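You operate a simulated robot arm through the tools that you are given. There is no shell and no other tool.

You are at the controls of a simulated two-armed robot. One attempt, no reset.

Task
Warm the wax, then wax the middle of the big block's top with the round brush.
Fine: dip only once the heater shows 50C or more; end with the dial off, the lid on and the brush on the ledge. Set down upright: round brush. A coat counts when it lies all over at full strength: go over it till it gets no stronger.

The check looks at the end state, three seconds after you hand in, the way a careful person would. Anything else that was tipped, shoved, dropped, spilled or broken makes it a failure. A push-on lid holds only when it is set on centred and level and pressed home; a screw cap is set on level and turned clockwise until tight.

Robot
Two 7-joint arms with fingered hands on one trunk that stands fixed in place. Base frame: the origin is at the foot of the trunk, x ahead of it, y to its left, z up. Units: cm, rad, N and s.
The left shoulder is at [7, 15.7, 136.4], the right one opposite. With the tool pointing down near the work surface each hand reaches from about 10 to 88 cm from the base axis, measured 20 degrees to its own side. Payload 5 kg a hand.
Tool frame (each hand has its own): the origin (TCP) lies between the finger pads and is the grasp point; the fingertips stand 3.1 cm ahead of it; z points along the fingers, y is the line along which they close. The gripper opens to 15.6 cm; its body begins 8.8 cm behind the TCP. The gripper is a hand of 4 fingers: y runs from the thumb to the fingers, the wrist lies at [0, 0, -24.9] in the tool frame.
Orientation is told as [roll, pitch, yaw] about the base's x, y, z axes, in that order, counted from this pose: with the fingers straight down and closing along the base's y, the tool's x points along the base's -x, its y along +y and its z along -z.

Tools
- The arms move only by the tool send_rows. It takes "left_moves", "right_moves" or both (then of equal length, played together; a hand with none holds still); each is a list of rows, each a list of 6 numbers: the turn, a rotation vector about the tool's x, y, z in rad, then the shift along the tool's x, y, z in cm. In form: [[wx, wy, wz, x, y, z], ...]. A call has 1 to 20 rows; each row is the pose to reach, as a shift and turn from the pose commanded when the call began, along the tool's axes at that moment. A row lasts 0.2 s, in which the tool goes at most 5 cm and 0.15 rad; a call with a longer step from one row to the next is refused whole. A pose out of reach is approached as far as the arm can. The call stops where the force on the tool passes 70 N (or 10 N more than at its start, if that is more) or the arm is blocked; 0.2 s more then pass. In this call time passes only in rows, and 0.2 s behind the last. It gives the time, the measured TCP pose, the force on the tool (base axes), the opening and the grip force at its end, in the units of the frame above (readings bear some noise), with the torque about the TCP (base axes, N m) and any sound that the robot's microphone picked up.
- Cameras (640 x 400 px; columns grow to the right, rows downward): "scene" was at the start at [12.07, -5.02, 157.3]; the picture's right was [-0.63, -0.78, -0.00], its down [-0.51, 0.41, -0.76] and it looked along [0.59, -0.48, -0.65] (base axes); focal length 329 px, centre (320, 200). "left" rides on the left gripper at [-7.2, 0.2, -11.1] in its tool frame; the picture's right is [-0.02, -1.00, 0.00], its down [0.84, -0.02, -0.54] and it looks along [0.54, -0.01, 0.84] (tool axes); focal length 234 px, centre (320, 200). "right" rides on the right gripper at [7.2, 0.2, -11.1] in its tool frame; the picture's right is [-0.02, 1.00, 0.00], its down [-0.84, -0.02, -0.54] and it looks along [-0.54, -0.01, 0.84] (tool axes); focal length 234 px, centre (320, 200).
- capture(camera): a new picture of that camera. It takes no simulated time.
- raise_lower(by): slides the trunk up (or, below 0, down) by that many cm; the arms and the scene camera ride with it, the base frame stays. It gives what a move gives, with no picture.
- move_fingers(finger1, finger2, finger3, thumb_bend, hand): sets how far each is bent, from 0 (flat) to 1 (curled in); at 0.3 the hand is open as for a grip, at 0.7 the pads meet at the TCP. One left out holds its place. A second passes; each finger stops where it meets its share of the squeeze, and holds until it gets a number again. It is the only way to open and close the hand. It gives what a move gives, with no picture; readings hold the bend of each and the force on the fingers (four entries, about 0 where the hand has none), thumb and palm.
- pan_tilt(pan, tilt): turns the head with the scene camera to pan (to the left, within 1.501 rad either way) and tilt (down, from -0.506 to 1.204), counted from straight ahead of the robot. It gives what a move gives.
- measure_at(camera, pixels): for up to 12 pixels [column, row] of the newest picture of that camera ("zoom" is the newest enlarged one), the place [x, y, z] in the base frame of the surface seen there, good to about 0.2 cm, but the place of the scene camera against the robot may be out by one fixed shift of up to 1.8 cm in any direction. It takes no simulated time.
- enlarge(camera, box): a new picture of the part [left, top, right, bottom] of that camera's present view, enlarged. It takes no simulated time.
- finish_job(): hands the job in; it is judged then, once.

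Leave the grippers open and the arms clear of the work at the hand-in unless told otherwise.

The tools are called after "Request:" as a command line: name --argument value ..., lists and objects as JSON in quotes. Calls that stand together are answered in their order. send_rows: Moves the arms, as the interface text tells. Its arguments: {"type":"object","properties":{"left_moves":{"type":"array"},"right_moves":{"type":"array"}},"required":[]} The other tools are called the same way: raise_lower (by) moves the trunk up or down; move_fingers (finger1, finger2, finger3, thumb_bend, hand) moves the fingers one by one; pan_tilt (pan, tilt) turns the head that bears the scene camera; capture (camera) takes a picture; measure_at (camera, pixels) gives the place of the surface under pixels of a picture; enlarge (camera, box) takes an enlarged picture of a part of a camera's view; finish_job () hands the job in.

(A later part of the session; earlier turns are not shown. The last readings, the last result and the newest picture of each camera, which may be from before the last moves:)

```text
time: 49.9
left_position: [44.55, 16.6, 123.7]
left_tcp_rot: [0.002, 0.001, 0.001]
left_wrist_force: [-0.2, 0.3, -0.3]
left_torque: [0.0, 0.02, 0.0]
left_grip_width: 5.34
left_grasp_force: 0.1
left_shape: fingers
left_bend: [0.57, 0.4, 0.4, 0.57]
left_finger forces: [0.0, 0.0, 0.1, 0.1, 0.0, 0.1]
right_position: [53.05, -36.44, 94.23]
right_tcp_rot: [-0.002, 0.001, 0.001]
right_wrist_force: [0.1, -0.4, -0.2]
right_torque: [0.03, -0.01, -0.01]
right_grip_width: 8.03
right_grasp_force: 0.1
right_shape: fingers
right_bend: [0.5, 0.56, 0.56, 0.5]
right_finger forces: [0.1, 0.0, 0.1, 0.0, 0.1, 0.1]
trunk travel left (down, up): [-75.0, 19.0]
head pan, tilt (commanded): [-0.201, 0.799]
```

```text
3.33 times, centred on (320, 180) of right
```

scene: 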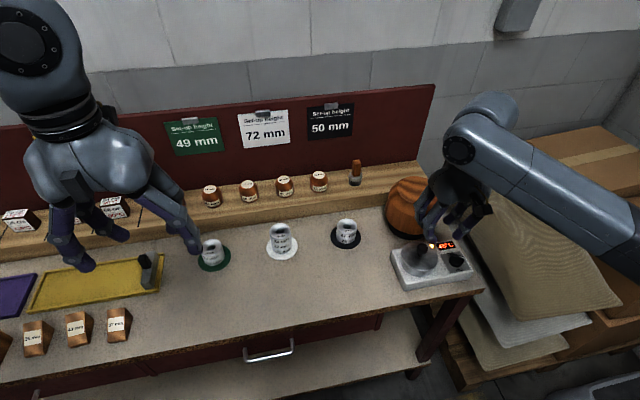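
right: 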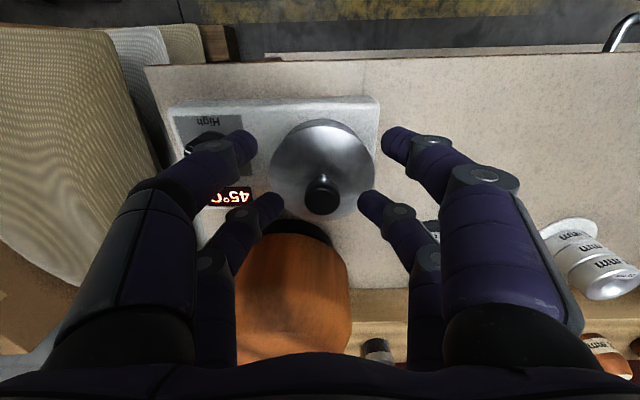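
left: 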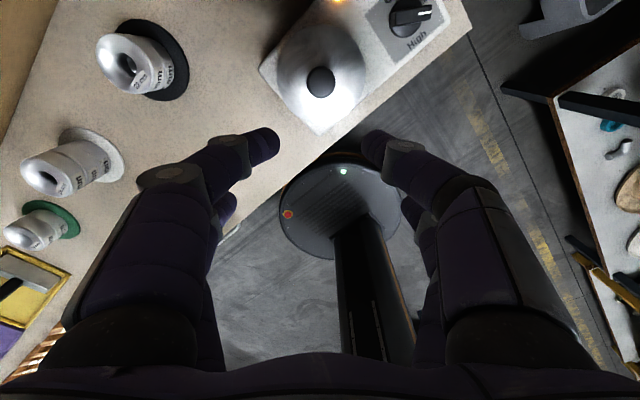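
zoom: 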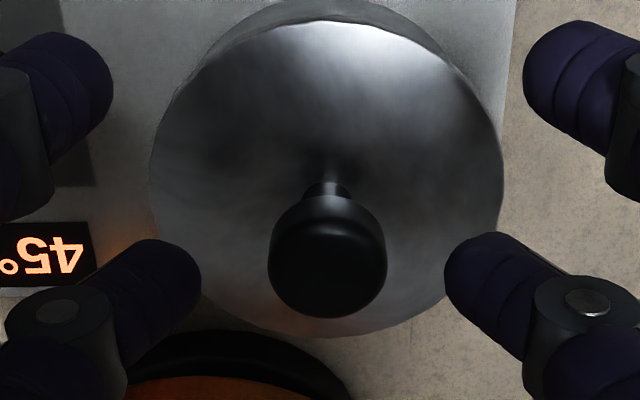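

The knob is centred between finger3 and finger2. It shows 45°C. I descend the last 3 cm and close finger2/3 on the knob.

Request:
send_rows --right_moves '[[0, 0, 0, 0, 0.1, 1], [0, 0, 0, 0, 0.15, 2], [0, 0, 0, 0, 0.15, 3]]'

Request:
enlarge --camera "right" --box '[240, 120, 400, 240]'

Request:
enlarge --camera "scene" --box '[390, 210, 480, 290]'

```text
time: 50.6
left_position: [44.47, 16.5, 123.89]
left_tcp_rot: [-0.001, -0.002, 0.001]
left_wrist_force: [-0.5, 0.5, -1.0]
left_torque: [-0.07, -0.01, -0.01]
left_grip_width: 5.35
left_grasp_force: 0.1
left_shape: fingers
left_bend: [0.57, 0.4, 0.4, 0.57]
left_finger forces: [0.1, 0.1, 0.1, 0.0, 0.0, 0.1]
right_position: [53.14, -36.21, 91.39]
right_tcp_rot: [0.0, -0.003, -0.001]
right_wrist_force: [1.0, -0.5, 4.1]
right_torque: [-0.09, -0.17, -0.01]
right_grip_width: 8.02
right_grasp_force: 2.6
right_shape: fingers
right_bend: [0.5, 0.56, 0.56, 0.5]
right_finger forces: [0.1, 2.4, 2.5, 0.0, 0.0, 0.0]
trunk travel left (down, up): [-75.0, 19.0]
head pan, tilt (commanded): [-0.201, 0.799]
```

```text
3.33 times, centred on (320, 180) of right
```

zoom: 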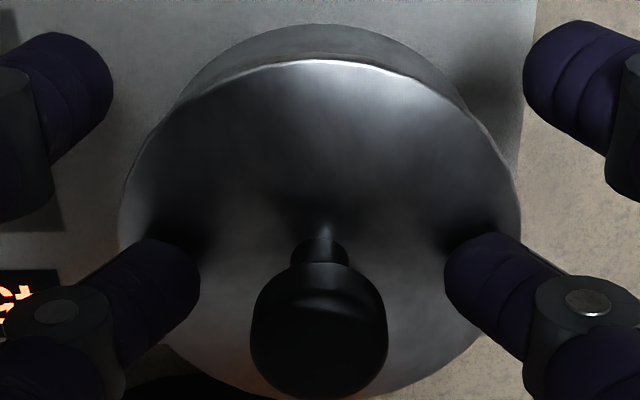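

```text
5.00 times, centred on (435, 250) of scene
```

zoom: 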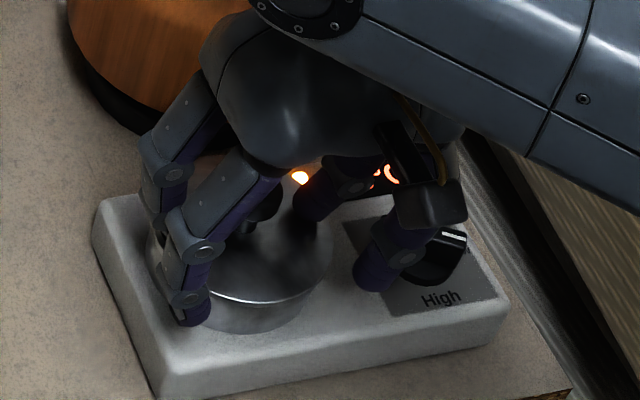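

Fingertips already touch the lid's top lightly (2.5 N each). I raise 0.35 cm and close finger2/3 on the knob.

Request:
send_rows --right_moves '[[0, 0, 0, 0, 0, -0.35]]'

Request:
move_fingers --hand "right" --finger2 0.75 --finger3 0.75

Request:
capture --camera "right"

Request:
enlarge --camera "right" --box '[240, 120, 400, 240]'

Request:
enlarge --camera "scene" --box '[390, 210, 480, 290]'

```text
time: 51.0
left_position: [44.59, 16.62, 123.63]
left_tcp_rot: [0.0, 0.0, 0.001]
left_wrist_force: [0.8, 0.1, -0.1]
left_torque: [0.01, 0.02, -0.01]
left_grip_width: 5.36
left_grasp_force: 0.0
left_shape: fingers
left_bend: [0.57, 0.4, 0.4, 0.57]
left_finger forces: [0.0, 0.0, 0.0, 0.0, 0.0, 0.1]
right_position: [53.24, -36.22, 91.57]
right_tcp_rot: [0.0, 0.001, 0.001]
right_wrist_force: [0.4, -0.1, -0.2]
right_torque: [0.01, 0.02, -0.04]
right_grip_width: 8.01
right_grasp_force: 0.1
right_shape: fingers
right_bend: [0.5, 0.56, 0.56, 0.5]
right_finger forces: [0.0, 0.1, 0.1, 0.1, 0.1, 0.0]
trunk travel left (down, up): [-75.0, 19.0]
head pan, tilt (commanded): [-0.201, 0.799]
```

```text
time: 52.0
left_position: [44.68, 16.57, 123.77]
left_tcp_rot: [0.0, -0.002, 0.0]
left_wrist_force: [-0.6, -0.4, -0.4]
left_torque: [-0.02, -0.03, 0.04]
left_grip_width: 5.36
left_grasp_force: 0.0
left_shape: fingers
left_bend: [0.57, 0.4, 0.4, 0.57]
left_finger forces: [0.1, 0.0, 0.1, 0.0, 0.1, 0.1]
right_position: [53.23, -36.3, 91.58]
right_tcp_rot: [-0.002, 0.0, 0.0]
right_wrist_force: [-0.1, -0.8, -1.3]
right_torque: [0.0, 0.03, -0.02]
right_grip_width: 8.04
right_grasp_force: 8.0
right_shape: fingers
right_bend: [0.5, 0.67, 0.67, 0.5]
right_finger forces: [0.1, 7.8, 7.5, 0.0, 0.1, 0.1]
trunk travel left (down, up): [-75.0, 19.0]
head pan, tilt (commanded): [-0.201, 0.799]
```

```text
taken
```

right: 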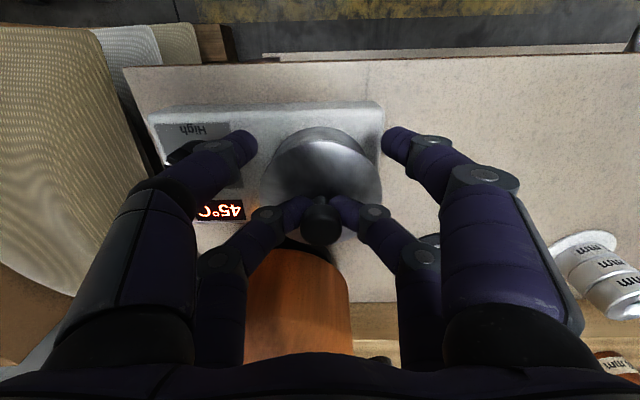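

```text
3.33 times, centred on (320, 180) of right
```

zoom: 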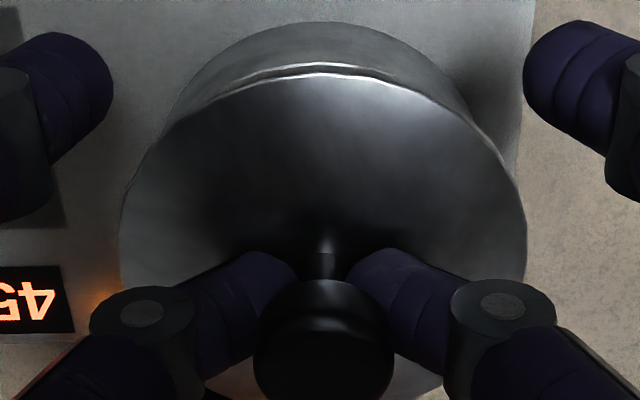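

```text
5.00 times, centred on (435, 250) of scene
```

zoom: 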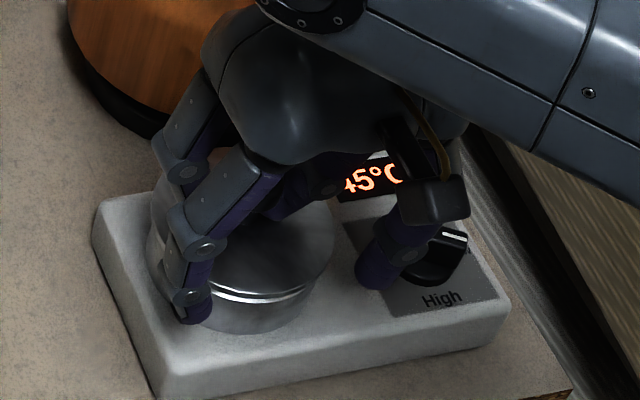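

Fingers 2/3 hold under the knob at about 8 N each, and the lid already shows a slight gap at the front. I lift straight up slowly.

Request:
send_rows --right_moves '[[0, 0, 0, 0, 0, -0.4], [0, 0, 0, 0, 0, -0.8], [0, 0, 0, 0, 0, -1.2], [0, 0, 0, 0, 0, -1.8], [0, 0, 0, 0, 0, -2.6]]'

Request:
capture --camera "right"

Request:
enlarge --camera "scene" --box '[390, 210, 480, 290]'

```text
time: 53.2
left_position: [44.54, 16.52, 123.79]
left_tcp_rot: [0.002, 0.0, 0.0]
left_wrist_force: [0.3, -0.6, -0.5]
left_torque: [-0.01, 0.02, -0.02]
left_grip_width: 5.36
left_grasp_force: 0.1
left_shape: fingers
left_bend: [0.57, 0.4, 0.4, 0.57]
left_finger forces: [0.0, 0.0, 0.0, 0.1, 0.0, 0.0]
right_position: [53.21, -36.31, 94.14]
right_tcp_rot: [0.001, 0.0, -0.001]
right_wrist_force: [0.5, 0.4, -0.7]
right_torque: [0.03, -0.01, 0.01]
right_grip_width: 8.03
right_grasp_force: 7.9
right_shape: fingers
right_bend: [0.5, 0.67, 0.67, 0.5]
right_finger forces: [0.0, 8.0, 7.6, 0.0, 0.0, 0.1]
trunk travel left (down, up): [-75.0, 19.0]
head pan, tilt (commanded): [-0.201, 0.799]
```

```text
taken
```

right: 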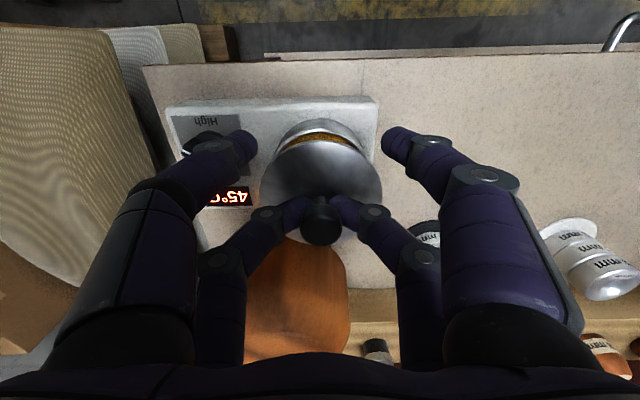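

```text
5.00 times, centred on (435, 250) of scene
```

zoom: 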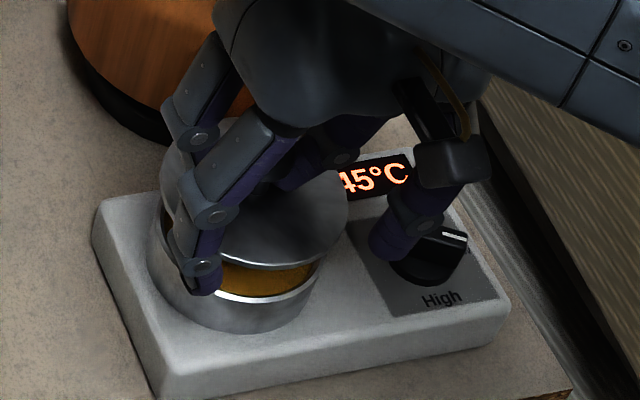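

The lid came off cleanly; amber wax shows in the pot. I carry the lid up and left to the free bench spot around (55,-22), stopping at z≈87 above the bench.

Request:
send_rows --right_moves '[[0, 0, 0, 0, 0, -3], [0, 0, 0, 0, 1, -6], [0, 0, 0, 0, 4, -7], [0, 0, 0, 0, 7.5, -7], [0, 0, 0, 0, 11, -7], [0, 0, 0, 0, 14.2, -5.5], [0, 0, 0, 0, 14.2, -2], [0, 0, 0, 0, 14.2, 1.5], [0, 0, 0, 0, 14.2, 4.5], [0, 0, 0, 0, 14.2, 6], [0, 0, 0, 0, 14.2, 6]]'

Request:
capture --camera "right"

Request:
enlarge --camera "scene" --box '[330, 200, 490, 310]'

Request:
measure_at --camera "right" --pixels '[[320, 130], [250, 120], [450, 200], [180, 150], [300, 150], [340, 150]]'

```text
time: 55.6
left_position: [44.6, 16.48, 123.81]
left_tcp_rot: [0.0, -0.001, 0.0]
left_wrist_force: [0.5, -0.2, -0.7]
left_torque: [-0.03, 0.01, -0.02]
left_grip_width: 5.38
left_grasp_force: 0.1
left_shape: fingers
left_bend: [0.57, 0.4, 0.4, 0.57]
left_finger forces: [0.0, 0.1, 0.0, 0.1, 0.0, 0.0]
right_position: [53.21, -21.96, 88.09]
right_tcp_rot: [-0.001, -0.003, 0.0]
right_wrist_force: [0.5, 0.7, 0.0]
right_torque: [-0.01, 0.02, 0.01]
right_grip_width: 8.04
right_grasp_force: 7.2
right_shape: fingers
right_bend: [0.5, 0.67, 0.67, 0.5]
right_finger forces: [0.0, 7.5, 7.2, 0.0, 0.1, 0.0]
trunk travel left (down, up): [-75.0, 19.0]
head pan, tilt (commanded): [-0.201, 0.799]
```

```text
taken
```

right: 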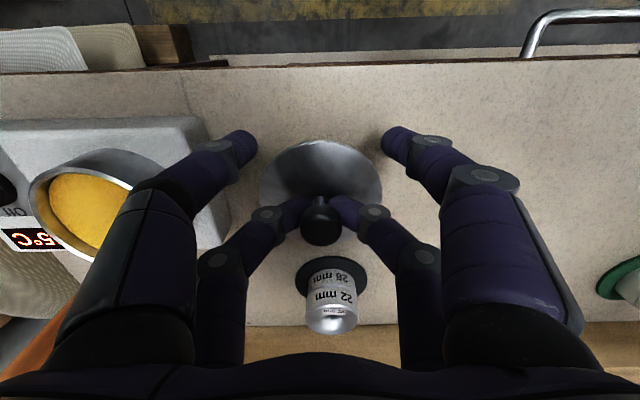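

```text
3.64 times, centred on (410, 255) of scene
```

zoom: 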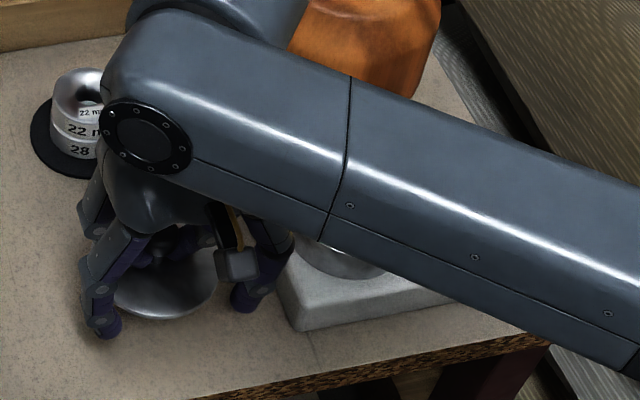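

```text
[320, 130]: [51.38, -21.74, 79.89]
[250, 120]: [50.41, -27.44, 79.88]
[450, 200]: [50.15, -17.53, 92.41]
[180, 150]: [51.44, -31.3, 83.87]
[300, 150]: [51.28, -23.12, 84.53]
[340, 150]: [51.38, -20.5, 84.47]
```

The bench is at z 79.9 and the lid's rim top is at 84.5. I lower slowly until the lid touches the bench.

Request:
send_rows --right_moves '[[0, 0, 0, 0, 0, 0.7], [0, 0, 0, 0, 0, 1.4], [0, 0, 0, 0, 0, 2.0], [0, 0, 0, 0, 0, 2.5]]'

Request:
capture --camera "right"

Request:
enlarge --camera "right" --box '[240, 110, 400, 250]'

Request:
measure_at --camera "right" --pixels '[[320, 145], [320, 155], [290, 160], [350, 160], [270, 190], [370, 190]]'

```text
time: 56.6
left_position: [44.61, 16.46, 123.76]
left_tcp_rot: [0.0, 0.001, 0.0]
left_wrist_force: [-0.6, -0.3, 0.0]
left_torque: [0.01, -0.02, -0.01]
left_grip_width: 5.35
left_grasp_force: 0.2
left_shape: fingers
left_bend: [0.57, 0.4, 0.4, 0.57]
left_finger forces: [0.0, 0.0, 0.0, 0.1, 0.0, 0.0]
right_position: [53.16, -22.02, 85.54]
right_tcp_rot: [0.0, 0.002, 0.001]
right_wrist_force: [1.1, 0.0, -1.2]
right_torque: [-0.04, 0.03, 0.01]
right_grip_width: 8.05
right_grasp_force: 7.3
right_shape: fingers
right_bend: [0.5, 0.67, 0.67, 0.5]
right_finger forces: [0.0, 7.7, 7.3, 0.0, 0.1, 0.1]
trunk travel left (down, up): [-75.0, 19.0]
head pan, tilt (commanded): [-0.201, 0.799]
```

```text
taken
```

right: 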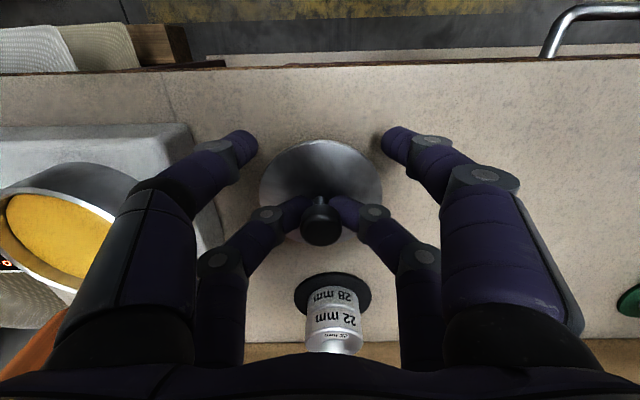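

```text
2.86 times, centred on (320, 180) of right
```

zoom: 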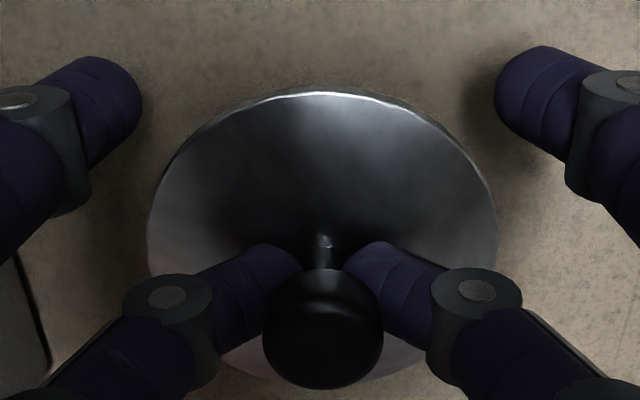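

```text
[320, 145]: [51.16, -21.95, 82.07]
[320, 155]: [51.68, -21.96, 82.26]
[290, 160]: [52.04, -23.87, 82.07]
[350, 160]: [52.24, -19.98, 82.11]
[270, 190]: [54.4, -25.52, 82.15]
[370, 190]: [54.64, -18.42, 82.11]
```

The lid is level at z 82.1. I go on down in small steps.

Request:
send_rows --right_moves '[[0, 0, 0, 0, 0, 0.3], [0, 0, 0, 0, 0, 0.6]]'

Request:
enlarge --camera "right" --box '[240, 110, 400, 250]'

```text
time: 57.2
left_position: [44.46, 16.56, 123.79]
left_tcp_rot: [-0.001, 0.002, 0.0]
left_wrist_force: [-0.1, 0.6, 0.8]
left_torque: [0.0, 0.0, 0.0]
left_grip_width: 5.35
left_grasp_force: 0.0
left_shape: fingers
left_bend: [0.57, 0.4, 0.4, 0.57]
left_finger forces: [0.1, 0.0, 0.0, 0.0, 0.1, 0.0]
right_position: [53.16, -22.06, 85.03]
right_tcp_rot: [-0.001, -0.001, 0.0]
right_wrist_force: [0.9, -0.2, -0.1]
right_torque: [0.03, 0.05, -0.03]
right_grip_width: 8.03
right_grasp_force: 7.4
right_shape: fingers
right_bend: [0.5, 0.67, 0.67, 0.5]
right_finger forces: [0.1, 7.6, 7.3, 0.0, 0.0, 0.1]
trunk travel left (down, up): [-75.0, 19.0]
head pan, tilt (commanded): [-0.201, 0.799]
```

```text
2.86 times, centred on (320, 180) of right
```

zoom: 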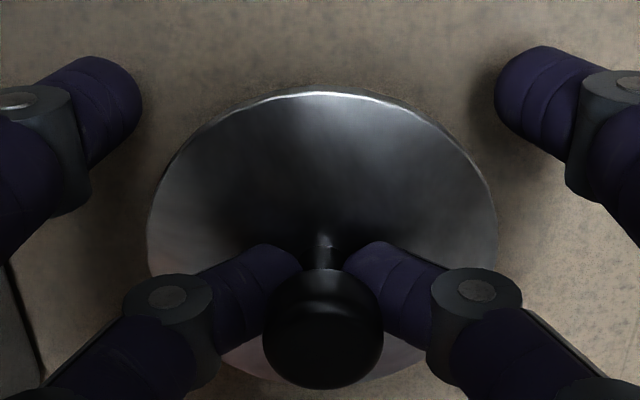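

No contact yet. Continuing down in small steps.

Request:
send_rows --right_moves '[[0, 0, 0, 0, 0, 0.3], [0, 0, 0, 0, 0, 0.6], [0, 0, 0, 0, 0, 0.8]]'

Request:
enlarge --camera "right" --box '[240, 110, 400, 250]'

```text
time: 58.0
left_position: [44.48, 16.67, 123.89]
left_tcp_rot: [0.0, 0.001, 0.001]
left_wrist_force: [-0.5, 0.6, -0.4]
left_torque: [-0.03, 0.02, 0.02]
left_grip_width: 5.33
left_grasp_force: 0.0
left_shape: fingers
left_bend: [0.57, 0.4, 0.4, 0.57]
left_finger forces: [0.1, 0.0, 0.1, 0.0, 0.1, 0.1]
right_position: [53.39, -21.86, 84.33]
right_tcp_rot: [0.001, -0.004, -0.001]
right_wrist_force: [0.3, 0.3, 5.4]
right_torque: [0.02, -0.13, -0.01]
right_grip_width: 8.03
right_grasp_force: 10.6
right_shape: fingers
right_bend: [0.5, 0.71, 0.71, 0.5]
right_finger forces: [0.0, 10.5, 10.2, 0.0, 0.1, 0.1]
trunk travel left (down, up): [-75.0, 19.0]
head pan, tilt (commanded): [-0.201, 0.799]
```

```text
2.86 times, centred on (320, 180) of right
```

zoom: 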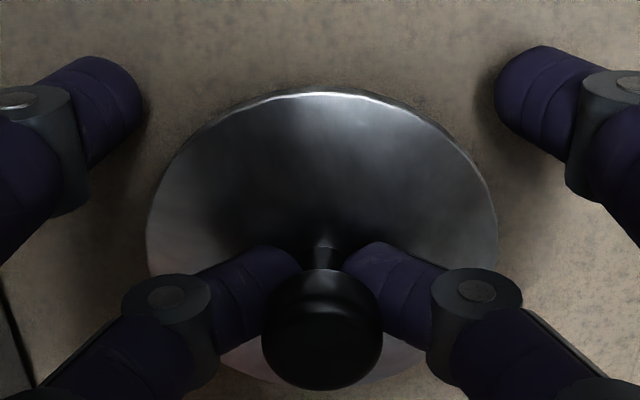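

The lid rests on the bench (5.4 N up). I raise 0.3 cm to keep the opening tips off the lid, then open finger2/3.

Request:
send_rows --right_moves '[[0, 0, 0, 0, 0, -0.3]]'

Request:
move_fingers --hand "right" --finger2 0.55 --finger3 0.55

Request:
send_rows --right_moves '[[0, 0, 0, 0, 0, -2], [0, 0, 0, 0, 0, -5], [0, 0, 0, 0, 0, -9], [0, 0, 0, 0, 0, -13], [0, 0, 0, 0, 0, -17]]'

Request:
capture --camera "right"

Request:
capture --camera "scene"

```text
time: 58.5
left_position: [44.68, 16.55, 123.76]
left_tcp_rot: [-0.001, 0.0, 0.0]
left_wrist_force: [0.6, -0.2, -0.3]
left_torque: [0.0, 0.0, -0.02]
left_grip_width: 5.36
left_grasp_force: 0.1
left_shape: fingers
left_bend: [0.57, 0.4, 0.4, 0.57]
left_finger forces: [0.1, 0.0, 0.0, 0.1, 0.1, 0.1]
right_position: [53.2, -22.03, 84.44]
right_tcp_rot: [-0.001, 0.0, 0.0]
right_wrist_force: [0.5, -0.2, -0.8]
right_torque: [-0.02, 0.02, -0.05]
right_grip_width: 8.03
right_grasp_force: 7.4
right_shape: fingers
right_bend: [0.5, 0.71, 0.71, 0.5]
right_finger forces: [0.1, 8.3, 7.8, 0.1, 0.0, 0.0]
trunk travel left (down, up): [-75.0, 19.0]
head pan, tilt (commanded): [-0.201, 0.799]
```

```text
time: 59.5
left_position: [44.44, 16.63, 123.75]
left_tcp_rot: [-0.002, -0.002, 0.001]
left_wrist_force: [-0.2, 0.2, -0.3]
left_torque: [-0.02, 0.03, 0.02]
left_grip_width: 5.35
left_grasp_force: 0.2
left_shape: fingers
left_bend: [0.57, 0.4, 0.4, 0.57]
left_finger forces: [0.0, 0.0, 0.0, 0.1, 0.0, 0.1]
right_position: [53.18, -21.95, 84.68]
right_tcp_rot: [0.0, -0.004, -0.002]
right_wrist_force: [3.8, 0.2, 22.0]
right_torque: [-0.03, -0.68, 0.03]
right_grip_width: 8.03
right_grasp_force: 11.3
right_shape: fingers
right_bend: [0.5, 0.56, 0.57, 0.5]
right_finger forces: [0.0, 10.7, 11.8, 0.0, 0.0, 0.1]
trunk travel left (down, up): [-75.0, 19.0]
head pan, tilt (commanded): [-0.201, 0.799]
```

```text
time: 60.6
left_position: [44.47, 16.62, 123.74]
left_tcp_rot: [-0.001, 0.0, 0.0]
left_wrist_force: [0.2, -0.1, -0.7]
left_torque: [-0.04, -0.04, -0.01]
left_grip_width: 5.35
left_grasp_force: 0.1
left_shape: fingers
left_bend: [0.57, 0.4, 0.4, 0.57]
left_finger forces: [0.1, 0.1, 0.1, 0.0, 0.0, 0.1]
right_position: [53.17, -22.12, 101.63]
right_tcp_rot: [-0.001, 0.0, 0.0]
right_wrist_force: [-0.2, -0.3, 0.1]
right_torque: [-0.01, 0.0, -0.03]
right_grip_width: 8.04
right_grasp_force: 0.0
right_shape: fingers
right_bend: [0.5, 0.55, 0.55, 0.5]
right_finger forces: [0.1, 0.0, 0.0, 0.0, 0.1, 0.0]
trunk travel left (down, up): [-75.0, 19.0]
head pan, tilt (commanded): [-0.201, 0.799]
```

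```text
taken
```

right: 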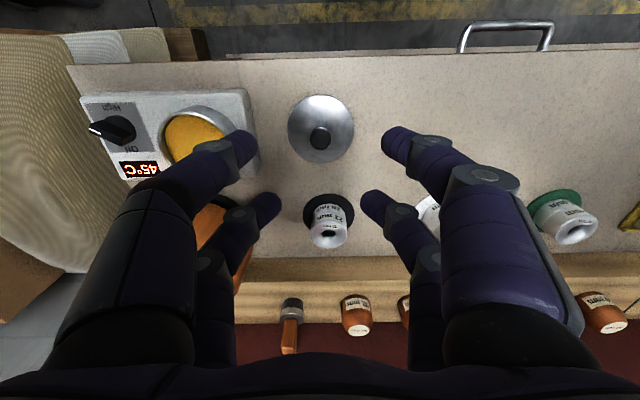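

```text
taken
```

scene: 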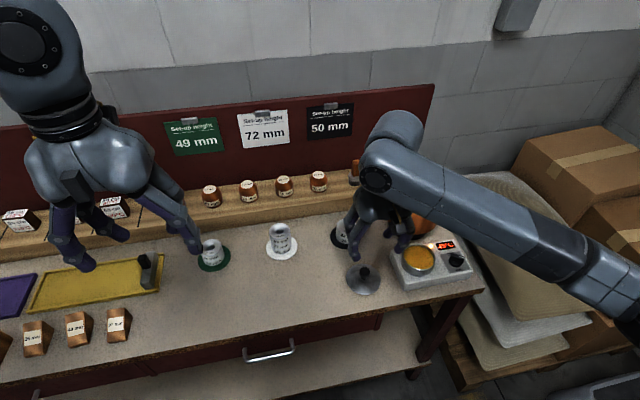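

The lid lies flat on the bench. The display has been stuck at 45°C since about 48 s, so this setting is too low; the dial must go on to High. I look at the dial.

Request:
enlarge --camera "right" --box '[70, 85, 190, 185]'

Request:
enlarge --camera "scene" --box '[390, 220, 480, 290]'

```text
4.00 times, centred on (130, 135) of right
```

zoom: 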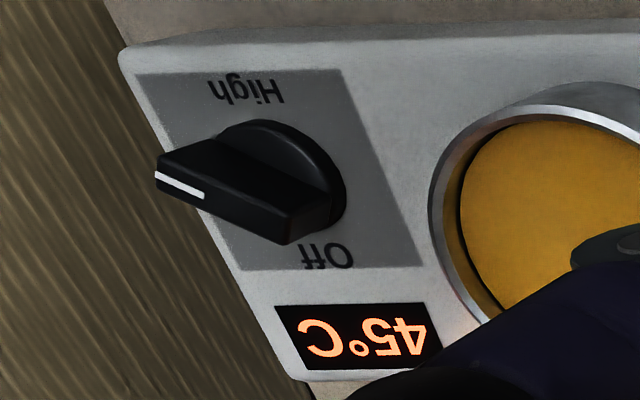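

```text
5.71 times, centred on (435, 255) of scene
```

zoom: 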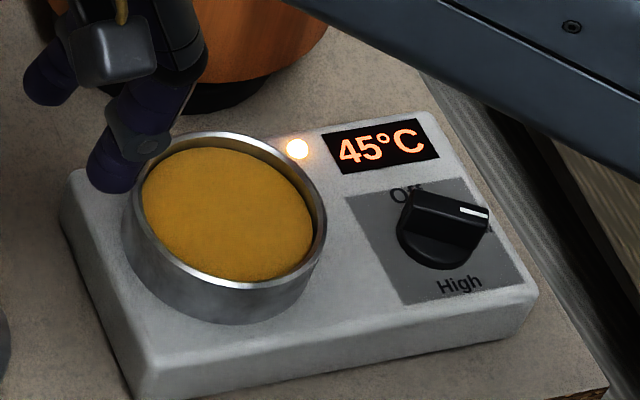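

The mark points about 110° clockwise from Off. I'll grip the bar with finger2/3 from yaw +70° and turn it 70° more to High. First I move above the dial with the hand turned, and look.

Request:
send_rows --right_moves '[[0, 0, -0.14, 0, -2.7, 0], [0, 0, -0.28, 0, -5.4, 0], [0, 0, -0.42, 0, -8.1, 0], [0, 0, -0.56, 0, -10.8, 0], [0, 0, -0.7, 0, -13.5, 0], [0, 0, -0.84, 0, -16.2, 0], [0, 0, -0.98, 0, -18.9, 0.5], [0, 0, -1.12, 0, -21.6, 1], [0, 0, -1.22, 0, -24.2, 1.5], [0, 0, -1.22, 0, -24.2, 2]]'

Request:
move_fingers --hand "right" --finger2 0.62 --finger3 0.62

Request:
capture --camera "right"

Request:
enlarge --camera "right" --box '[250, 80, 390, 180]'

```text
time: 62.9
left_position: [44.68, 16.58, 123.75]
left_tcp_rot: [-0.002, 0.0, 0.001]
left_wrist_force: [0.2, -0.3, -0.1]
left_torque: [0.03, 0.03, 0.01]
left_grip_width: 5.36
left_grasp_force: 0.0
left_shape: fingers
left_bend: [0.57, 0.4, 0.4, 0.57]
left_finger forces: [0.0, 0.1, 0.0, 0.0, 0.1, 0.0]
right_position: [53.27, -46.32, 99.43]
right_tcp_rot: [-0.002, 0.0, 1.221]
right_wrist_force: [-0.2, -0.7, 0.0]
right_torque: [0.0, 0.02, 0.02]
right_grip_width: 8.05
right_grasp_force: 0.0
right_shape: fingers
right_bend: [0.5, 0.55, 0.55, 0.5]
right_finger forces: [0.0, 0.0, 0.0, 0.0, 0.0, 0.0]
trunk travel left (down, up): [-75.0, 19.0]
head pan, tilt (commanded): [-0.201, 0.799]
```

```text
time: 63.9
left_position: [44.62, 16.52, 123.83]
left_tcp_rot: [0.0, -0.001, 0.0]
left_wrist_force: [-0.3, -0.2, 0.4]
left_torque: [-0.03, -0.01, 0.02]
left_grip_width: 5.37
left_grasp_force: 0.0
left_shape: fingers
left_bend: [0.57, 0.4, 0.4, 0.57]
left_finger forces: [0.0, 0.0, 0.0, 0.1, 0.1, 0.0]
right_position: [53.12, -46.28, 99.51]
right_tcp_rot: [0.0, -0.001, 1.22]
right_wrist_force: [-0.2, -0.8, 0.1]
right_torque: [0.03, -0.01, 0.0]
right_grip_width: 8.05
right_grasp_force: 0.1
right_shape: fingers
right_bend: [0.5, 0.62, 0.62, 0.5]
right_finger forces: [0.0, 0.0, 0.1, 0.0, 0.0, 0.1]
trunk travel left (down, up): [-75.0, 19.0]
head pan, tilt (commanded): [-0.201, 0.799]
```

```text
taken
```

right: 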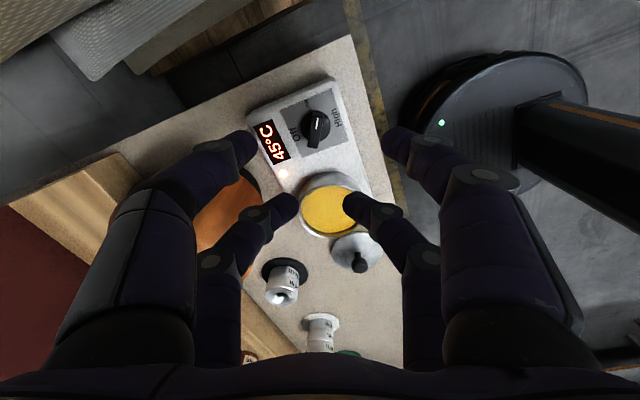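

```text
4.00 times, centred on (320, 130) of right
```

zoom: 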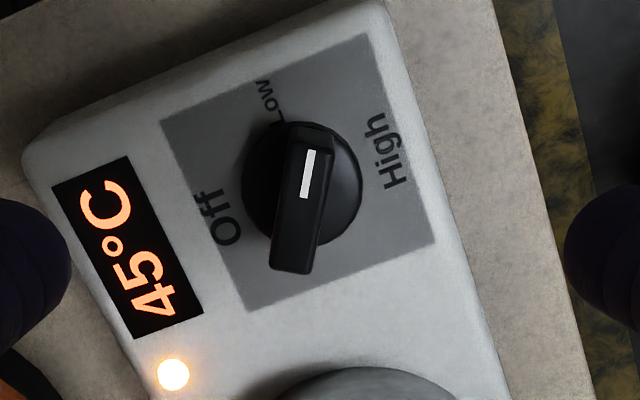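

The mark stands at about 118° from Off. I adjust the yaw by 0.14, set thumb/finger1 to 0.66 (out of the way) and descend so finger2/3 straddle the tail half of the bar, first to z≈91.

Request:
move_fingers --hand "right" --finger1 0.66 --thumb_bend 0.66

Request:
send_rows --right_moves '[[0, 0, 0.07, 0.6, -0.05, 2.5], [0, 0, 0.14, 1.19, -0.1, 5.5], [0, 0, 0.14, 1.19, -0.1, 8.4], [0, 0, 0.14, 1.19, -0.1, 8.4]]'

Request:
capture --camera "right"

Request:
enlarge --camera "right" --box '[250, 110, 390, 230]'

```text
time: 64.8
left_position: [44.6, 16.69, 123.65]
left_tcp_rot: [0.001, -0.001, -0.001]
left_wrist_force: [0.1, -0.1, -0.2]
left_torque: [-0.01, 0.01, -0.01]
left_grip_width: 5.35
left_grasp_force: 0.1
left_shape: fingers
left_bend: [0.57, 0.4, 0.4, 0.57]
left_finger forces: [0.0, 0.0, 0.0, 0.1, 0.0, 0.0]
right_position: [53.3, -46.17, 99.49]
right_tcp_rot: [0.002, 0.0, 1.22]
right_wrist_force: [0.2, -0.5, -0.4]
right_torque: [-0.01, 0.02, 0.0]
right_grip_width: 1.96
right_grasp_force: 0.0
right_shape: fingers
right_bend: [0.66, 0.62, 0.62, 0.66]
right_finger forces: [0.0, 0.0, 0.1, 0.0, 0.0, 0.1]
trunk travel left (down, up): [-75.0, 19.0]
head pan, tilt (commanded): [-0.201, 0.799]
```

```text
time: 65.8
left_position: [44.57, 16.57, 123.8]
left_tcp_rot: [0.001, -0.001, -0.001]
left_wrist_force: [0.0, 0.1, -0.4]
left_torque: [-0.02, 0.02, 0.0]
left_grip_width: 5.35
left_grasp_force: 0.0
left_shape: fingers
left_bend: [0.57, 0.4, 0.4, 0.57]
left_finger forces: [0.0, 0.0, 0.0, 0.0, 0.0, 0.0]
right_position: [52.95, -47.47, 91.11]
right_tcp_rot: [0.0, 0.0, 1.082]
right_wrist_force: [0.5, 0.7, 0.0]
right_torque: [-0.01, 0.02, -0.05]
right_grip_width: 1.93
right_grasp_force: 0.1
right_shape: fingers
right_bend: [0.66, 0.62, 0.62, 0.66]
right_finger forces: [0.1, 0.0, 0.0, 0.1, 0.0, 0.0]
trunk travel left (down, up): [-75.0, 19.0]
head pan, tilt (commanded): [-0.201, 0.799]
```

```text
taken
```

right: 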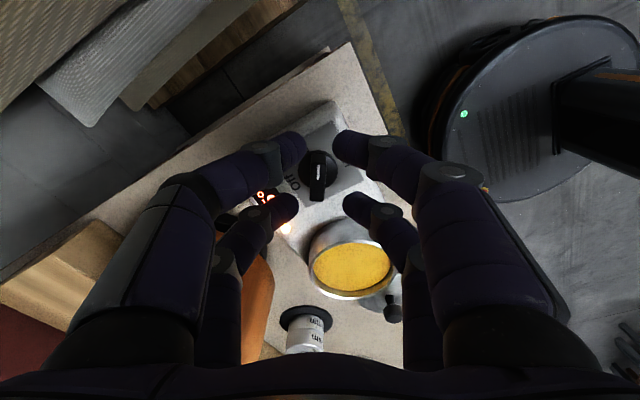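

```text
3.33 times, centred on (320, 170) of right
```

zoom: 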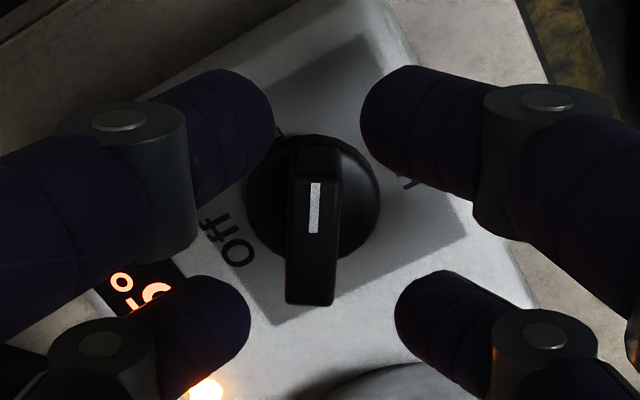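

The bar is now parallel to the tool and centred (col ~315 in the zoom). I descend 2.9 cm and close finger2/3.

Request:
send_rows --right_moves '[[0, 0, 0, 0, -0.1, 1], [0, 0, 0, 0, -0.1, 2], [0, 0, 0, 0, -0.1, 2.9]]'

Request:
move_fingers --hand "right" --finger2 0.75 --finger3 0.75

Request:
capture --camera "right"

Request:
enlarge --camera "right" --box '[250, 110, 390, 230]'

```text
time: 66.7
left_position: [44.69, 16.6, 123.7]
left_tcp_rot: [0.001, 0.002, 0.001]
left_wrist_force: [0.4, -0.2, 0.9]
left_torque: [0.04, 0.01, 0.02]
left_grip_width: 5.36
left_grasp_force: 0.0
left_shape: fingers
left_bend: [0.57, 0.4, 0.4, 0.57]
left_finger forces: [0.0, 0.0, 0.1, 0.1, 0.1, 0.0]
right_position: [52.94, -47.54, 88.09]
right_tcp_rot: [0.001, 0.001, 1.08]
right_wrist_force: [0.1, 0.5, 0.0]
right_torque: [-0.01, 0.01, 0.02]
right_grip_width: 1.89
right_grasp_force: 0.0
right_shape: fingers
right_bend: [0.66, 0.62, 0.62, 0.66]
right_finger forces: [0.0, 0.1, 0.0, 0.0, 0.1, 0.1]
trunk travel left (down, up): [-75.0, 19.0]
head pan, tilt (commanded): [-0.201, 0.799]
```

```text
time: 67.7
left_position: [44.63, 16.5, 123.67]
left_tcp_rot: [-0.001, 0.001, 0.001]
left_wrist_force: [0.3, 0.3, 0.5]
left_torque: [0.02, -0.01, 0.0]
left_grip_width: 5.34
left_grasp_force: 0.0
left_shape: fingers
left_bend: [0.57, 0.4, 0.4, 0.57]
left_finger forces: [0.0, 0.1, 0.1, 0.0, 0.1, 0.0]
right_position: [53.0, -47.6, 88.07]
right_tcp_rot: [-0.002, 0.0, 1.081]
right_wrist_force: [0.9, -0.2, -3.9]
right_torque: [-0.09, 0.02, 0.01]
right_grip_width: 1.94
right_grasp_force: 5.9
right_shape: fingers
right_bend: [0.66, 0.68, 0.67, 0.66]
right_finger forces: [0.0, 5.4, 6.7, 0.1, 0.1, 0.0]
trunk travel left (down, up): [-75.0, 19.0]
head pan, tilt (commanded): [-0.201, 0.799]
```

```text
taken
```

right: 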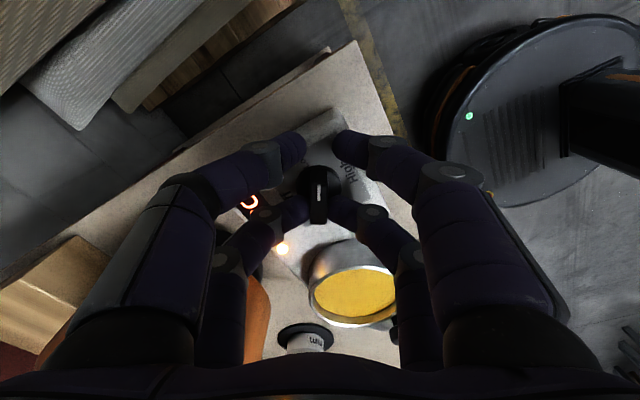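

```text
3.33 times, centred on (320, 170) of right
```

zoom: 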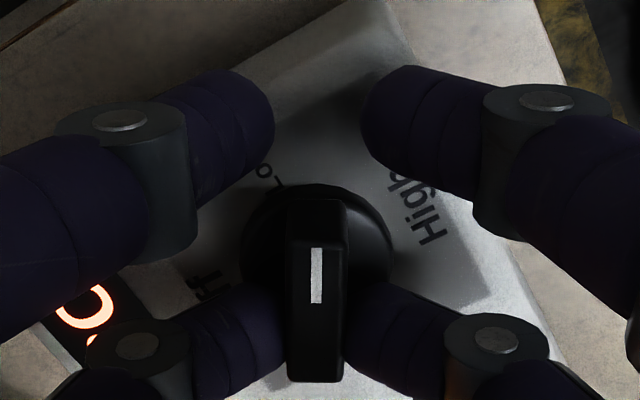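

Firm grip on the bar (5–7 N). I turn it clockwise about the knob's axis, first 0.6 rad.

Request:
send_rows --right_moves '[[0, 0, 0.12, -0.009, 0.144, 0], [0, 0, 0.24, -0.034, 0.285, 0], [0, 0, 0.36, -0.077, 0.423, 0], [0, 0, 0.48, -0.136, 0.554, 0], [0, 0, 0.6, -0.21, 0.678, 0]]'

Request:
enlarge --camera "right" --box '[250, 110, 390, 230]'

```text
time: 68.8
left_position: [44.61, 16.53, 123.7]
left_tcp_rot: [0.001, -0.001, -0.001]
left_wrist_force: [0.6, -0.1, 0.2]
left_torque: [-0.02, -0.02, -0.05]
left_grip_width: 5.34
left_grasp_force: 0.2
left_shape: fingers
left_bend: [0.57, 0.4, 0.4, 0.57]
left_finger forces: [0.0, 0.0, 0.1, 0.1, 0.0, 0.0]
right_position: [52.48, -46.9, 88.26]
right_tcp_rot: [-0.001, 0.0, 0.478]
right_wrist_force: [-2.0, -0.4, -4.4]
right_torque: [-0.08, 0.12, 0.05]
right_grip_width: 1.92
right_grasp_force: 6.0
right_shape: fingers
right_bend: [0.66, 0.67, 0.67, 0.66]
right_finger forces: [0.0, 6.1, 5.1, 0.0, 0.0, 0.0]
trunk travel left (down, up): [-75.0, 19.0]
head pan, tilt (commanded): [-0.201, 0.799]
```

```text
3.33 times, centred on (320, 170) of right
```

zoom: 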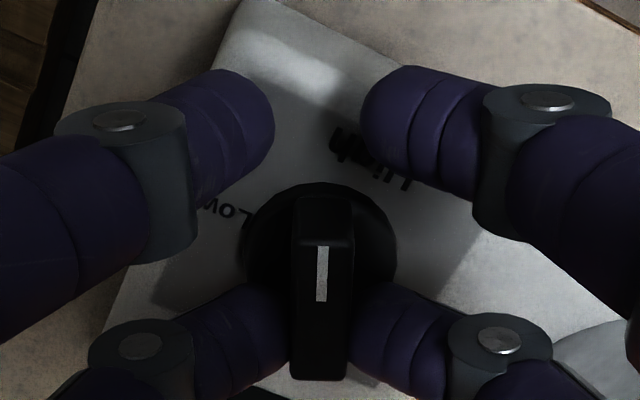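

Works well. The rest, 0.47 rad more, to High.

Request:
send_rows --right_moves '[[0, 0, 0.12, -0.009, 0.144, 0], [0, 0, 0.24, -0.034, 0.285, 0], [0, 0, 0.36, -0.077, 0.423, 0], [0, 0, 0.46, -0.125, 0.533, 0]]'

Request:
capture --camera "right"

Request:
enlarge --camera "right" --box '[250, 110, 390, 230]'

```text
time: 69.8
left_position: [44.51, 16.66, 123.77]
left_tcp_rot: [0.0, 0.0, -0.001]
left_wrist_force: [0.9, 0.8, -0.5]
left_torque: [0.03, 0.01, -0.02]
left_grip_width: 5.33
left_grasp_force: 0.0
left_shape: fingers
left_bend: [0.57, 0.4, 0.4, 0.57]
left_finger forces: [0.1, 0.1, 0.0, 0.1, 0.0, 0.0]
right_position: [52.32, -46.38, 88.22]
right_tcp_rot: [0.002, 0.0, 0.02]
right_wrist_force: [-2.5, 2.5, -4.9]
right_torque: [0.03, 0.17, 0.08]
right_grip_width: 1.92
right_grasp_force: 6.3
right_shape: fingers
right_bend: [0.66, 0.67, 0.68, 0.66]
right_finger forces: [0.0, 6.9, 4.4, 0.1, 0.1, 0.0]
trunk travel left (down, up): [-75.0, 19.0]
head pan, tilt (commanded): [-0.201, 0.799]
```

```text
taken
```

right: 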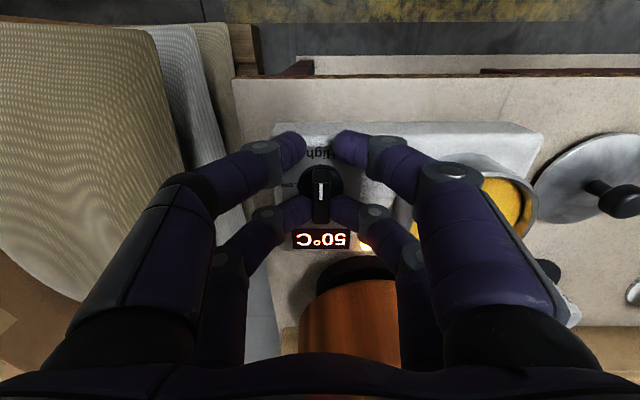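

```text
3.33 times, centred on (320, 170) of right
```

zoom: 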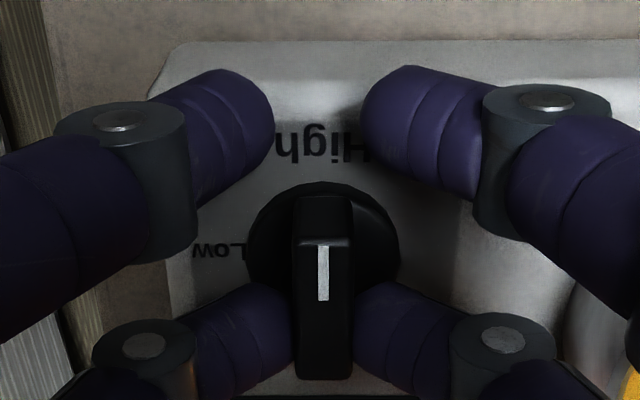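

The dial now points at High and the display shows 50°C. I open finger2/3, lift clear and head over the block toward the brush.

Request:
move_fingers --hand "right" --finger2 0.6 --finger3 0.6

Request:
send_rows --right_moves '[[0, 0, 0, 0, 0, -4], [0, 0, 0, 0, 0, -8.5], [0, 0, 0, 0, 0, -13], [0, 0, 0, -3, 2, -16], [0, 0, 0, -7, 4, -17], [0, 0, 0, -11, 6.5, -17], [0, 0, 0, -15, 9, -17], [0, 0, 0, -19, 11.5, -17], [0, 0, 0, -23, 14, -17], [0, 0, 0, -26, 16, -17], [0, 0, 0, -28, 18.3, -17], [0, 0, 0, -28, 18.3, -17]]'

Request:
capture --camera "right"

Request:
enlarge --camera "right" --box '[270, 130, 370, 210]'

Request:
enlarge --camera "scene" --box '[340, 150, 500, 290]'

```text
time: 70.8
left_position: [44.58, 16.59, 123.78]
left_tcp_rot: [-0.001, 0.0, 0.001]
left_wrist_force: [0.1, -0.5, -1.0]
left_torque: [0.0, 0.01, 0.0]
left_grip_width: 5.33
left_grasp_force: 0.0
left_shape: fingers
left_bend: [0.57, 0.4, 0.4, 0.57]
left_finger forces: [0.1, 0.0, 0.0, 0.0, 0.0, 0.1]
right_position: [52.3, -46.43, 88.31]
right_tcp_rot: [-0.001, 0.001, 0.019]
right_wrist_force: [0.2, 0.3, 0.4]
right_torque: [-0.05, 0.0, 0.02]
right_grip_width: 1.94
right_grasp_force: 0.1
right_shape: fingers
right_bend: [0.66, 0.6, 0.6, 0.66]
right_finger forces: [0.1, 0.0, 0.1, 0.0, 0.0, 0.1]
trunk travel left (down, up): [-75.0, 19.0]
head pan, tilt (commanded): [-0.201, 0.799]
```

```text
time: 73.5
left_position: [44.5, 16.52, 123.74]
left_tcp_rot: [0.001, 0.0, 0.0]
left_wrist_force: [0.1, -0.2, -0.7]
left_torque: [0.03, 0.02, 0.03]
left_grip_width: 5.36
left_grasp_force: 0.0
left_shape: fingers
left_bend: [0.57, 0.4, 0.4, 0.57]
left_finger forces: [0.1, 0.1, 0.0, 0.1, 0.1, 0.1]
right_position: [79.96, -27.49, 105.35]
right_tcp_rot: [0.0, -0.001, 0.021]
right_wrist_force: [-0.1, -0.2, -0.4]
right_torque: [0.05, -0.03, 0.01]
right_grip_width: 1.91
right_grasp_force: 0.1
right_shape: fingers
right_bend: [0.66, 0.6, 0.6, 0.66]
right_finger forces: [0.0, 0.1, 0.0, 0.1, 0.0, 0.0]
trunk travel left (down, up): [-75.0, 19.0]
head pan, tilt (commanded): [-0.201, 0.799]
```

```text
taken
```

right: 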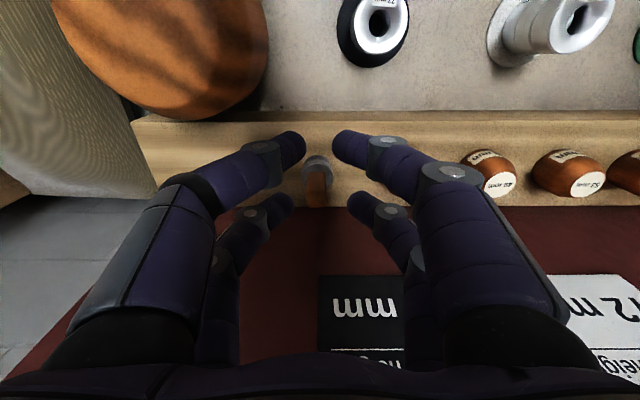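

```text
5.00 times, centred on (320, 170) of right
```

zoom: 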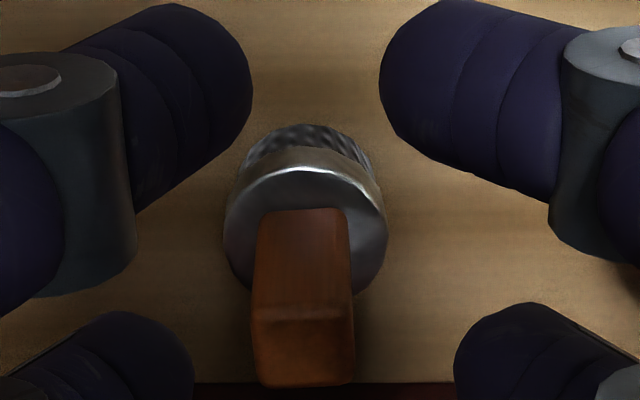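

```text
2.86 times, centred on (420, 220) of scene
```

zoom: 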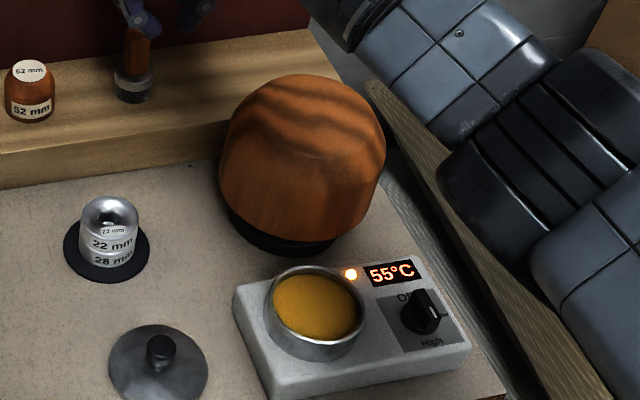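

It reads 55°C. I measure the red backboard's place and the brush from here.

Request:
measure_at --camera "right" --pixels '[[300, 260], [300, 330], [360, 310], [317, 180], [317, 195], [310, 190], [324, 190], [317, 160], [306, 170], [331, 170], [317, 206], [490, 160]]'

Request:
measure_at --camera "zoom" --pixels '[[200, 10], [100, 10], [135, 45], [130, 30]]'

Request:
capture --camera "scene"

```text
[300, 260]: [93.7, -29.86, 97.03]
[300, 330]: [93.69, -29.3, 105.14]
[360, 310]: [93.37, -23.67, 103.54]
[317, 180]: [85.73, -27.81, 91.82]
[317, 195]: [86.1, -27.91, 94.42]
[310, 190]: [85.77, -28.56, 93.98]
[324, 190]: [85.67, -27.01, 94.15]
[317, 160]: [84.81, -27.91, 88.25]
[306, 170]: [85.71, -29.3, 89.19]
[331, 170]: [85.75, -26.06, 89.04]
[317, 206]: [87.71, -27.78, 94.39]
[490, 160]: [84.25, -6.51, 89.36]
```

```text
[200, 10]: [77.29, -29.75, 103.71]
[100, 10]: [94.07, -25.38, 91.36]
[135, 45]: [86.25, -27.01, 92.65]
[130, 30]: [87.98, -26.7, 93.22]
```

```text
taken
```

scene: 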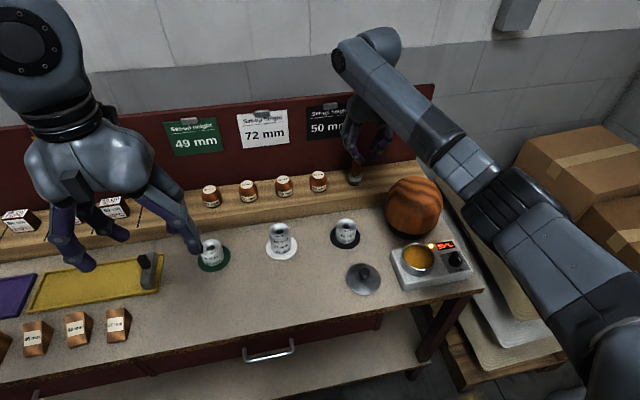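

The backboard is at x 93.7. The handle is about 2×2 cm, centred (86.7,-27.75). I move to above it with finger2/3 straddling (TCP x≈84.5), z≈99.5, and straighten the yaw.

Request:
send_rows --right_moves '[[0, 0, 0.02, -2.3, -0.2, 2], [0, 0, 0.02, -4.54, -0.35, 4], [0, 0, 0.02, -4.54, -0.35, 5.8], [0, 0, 0.02, -4.54, -0.35, 5.8]]'

Request:
capture --camera "right"

Request:
enlarge --camera "right" --box '[250, 130, 390, 240]'

```text
time: 74.5
left_position: [44.62, 16.4, 123.7]
left_tcp_rot: [0.0, 0.0, 0.002]
left_wrist_force: [0.8, -0.2, 0.0]
left_torque: [-0.01, 0.03, 0.01]
left_grip_width: 5.35
left_grasp_force: 0.0
left_shape: fingers
left_bend: [0.57, 0.4, 0.4, 0.57]
left_finger forces: [0.0, 0.0, 0.0, 0.1, 0.1, 0.0]
right_position: [84.51, -27.82, 99.5]
right_tcp_rot: [0.001, -0.002, 0.0]
right_wrist_force: [0.2, 0.0, 0.1]
right_torque: [-0.01, 0.02, -0.02]
right_grip_width: 1.88
right_grasp_force: 0.0
right_shape: fingers
right_bend: [0.66, 0.6, 0.6, 0.66]
right_finger forces: [0.0, 0.1, 0.0, 0.1, 0.1, 0.0]
trunk travel left (down, up): [-75.0, 19.0]
head pan, tilt (commanded): [-0.201, 0.799]
```

```text
taken
```

right: 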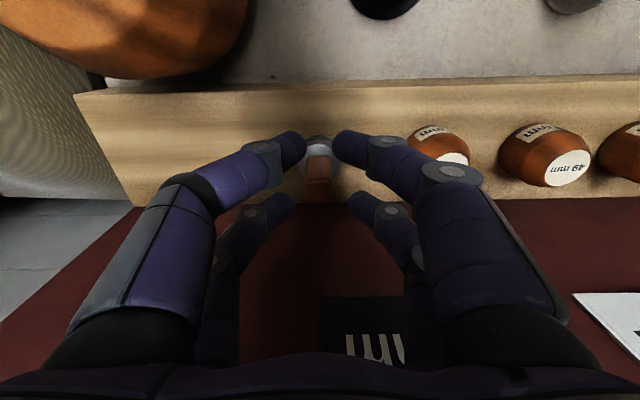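

```text
3.64 times, centred on (320, 185) of right
```

zoom: 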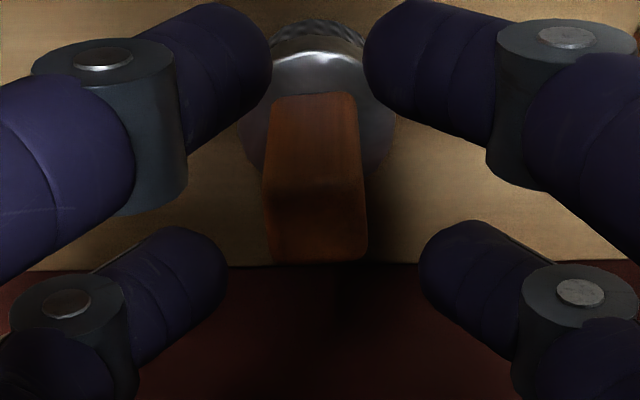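

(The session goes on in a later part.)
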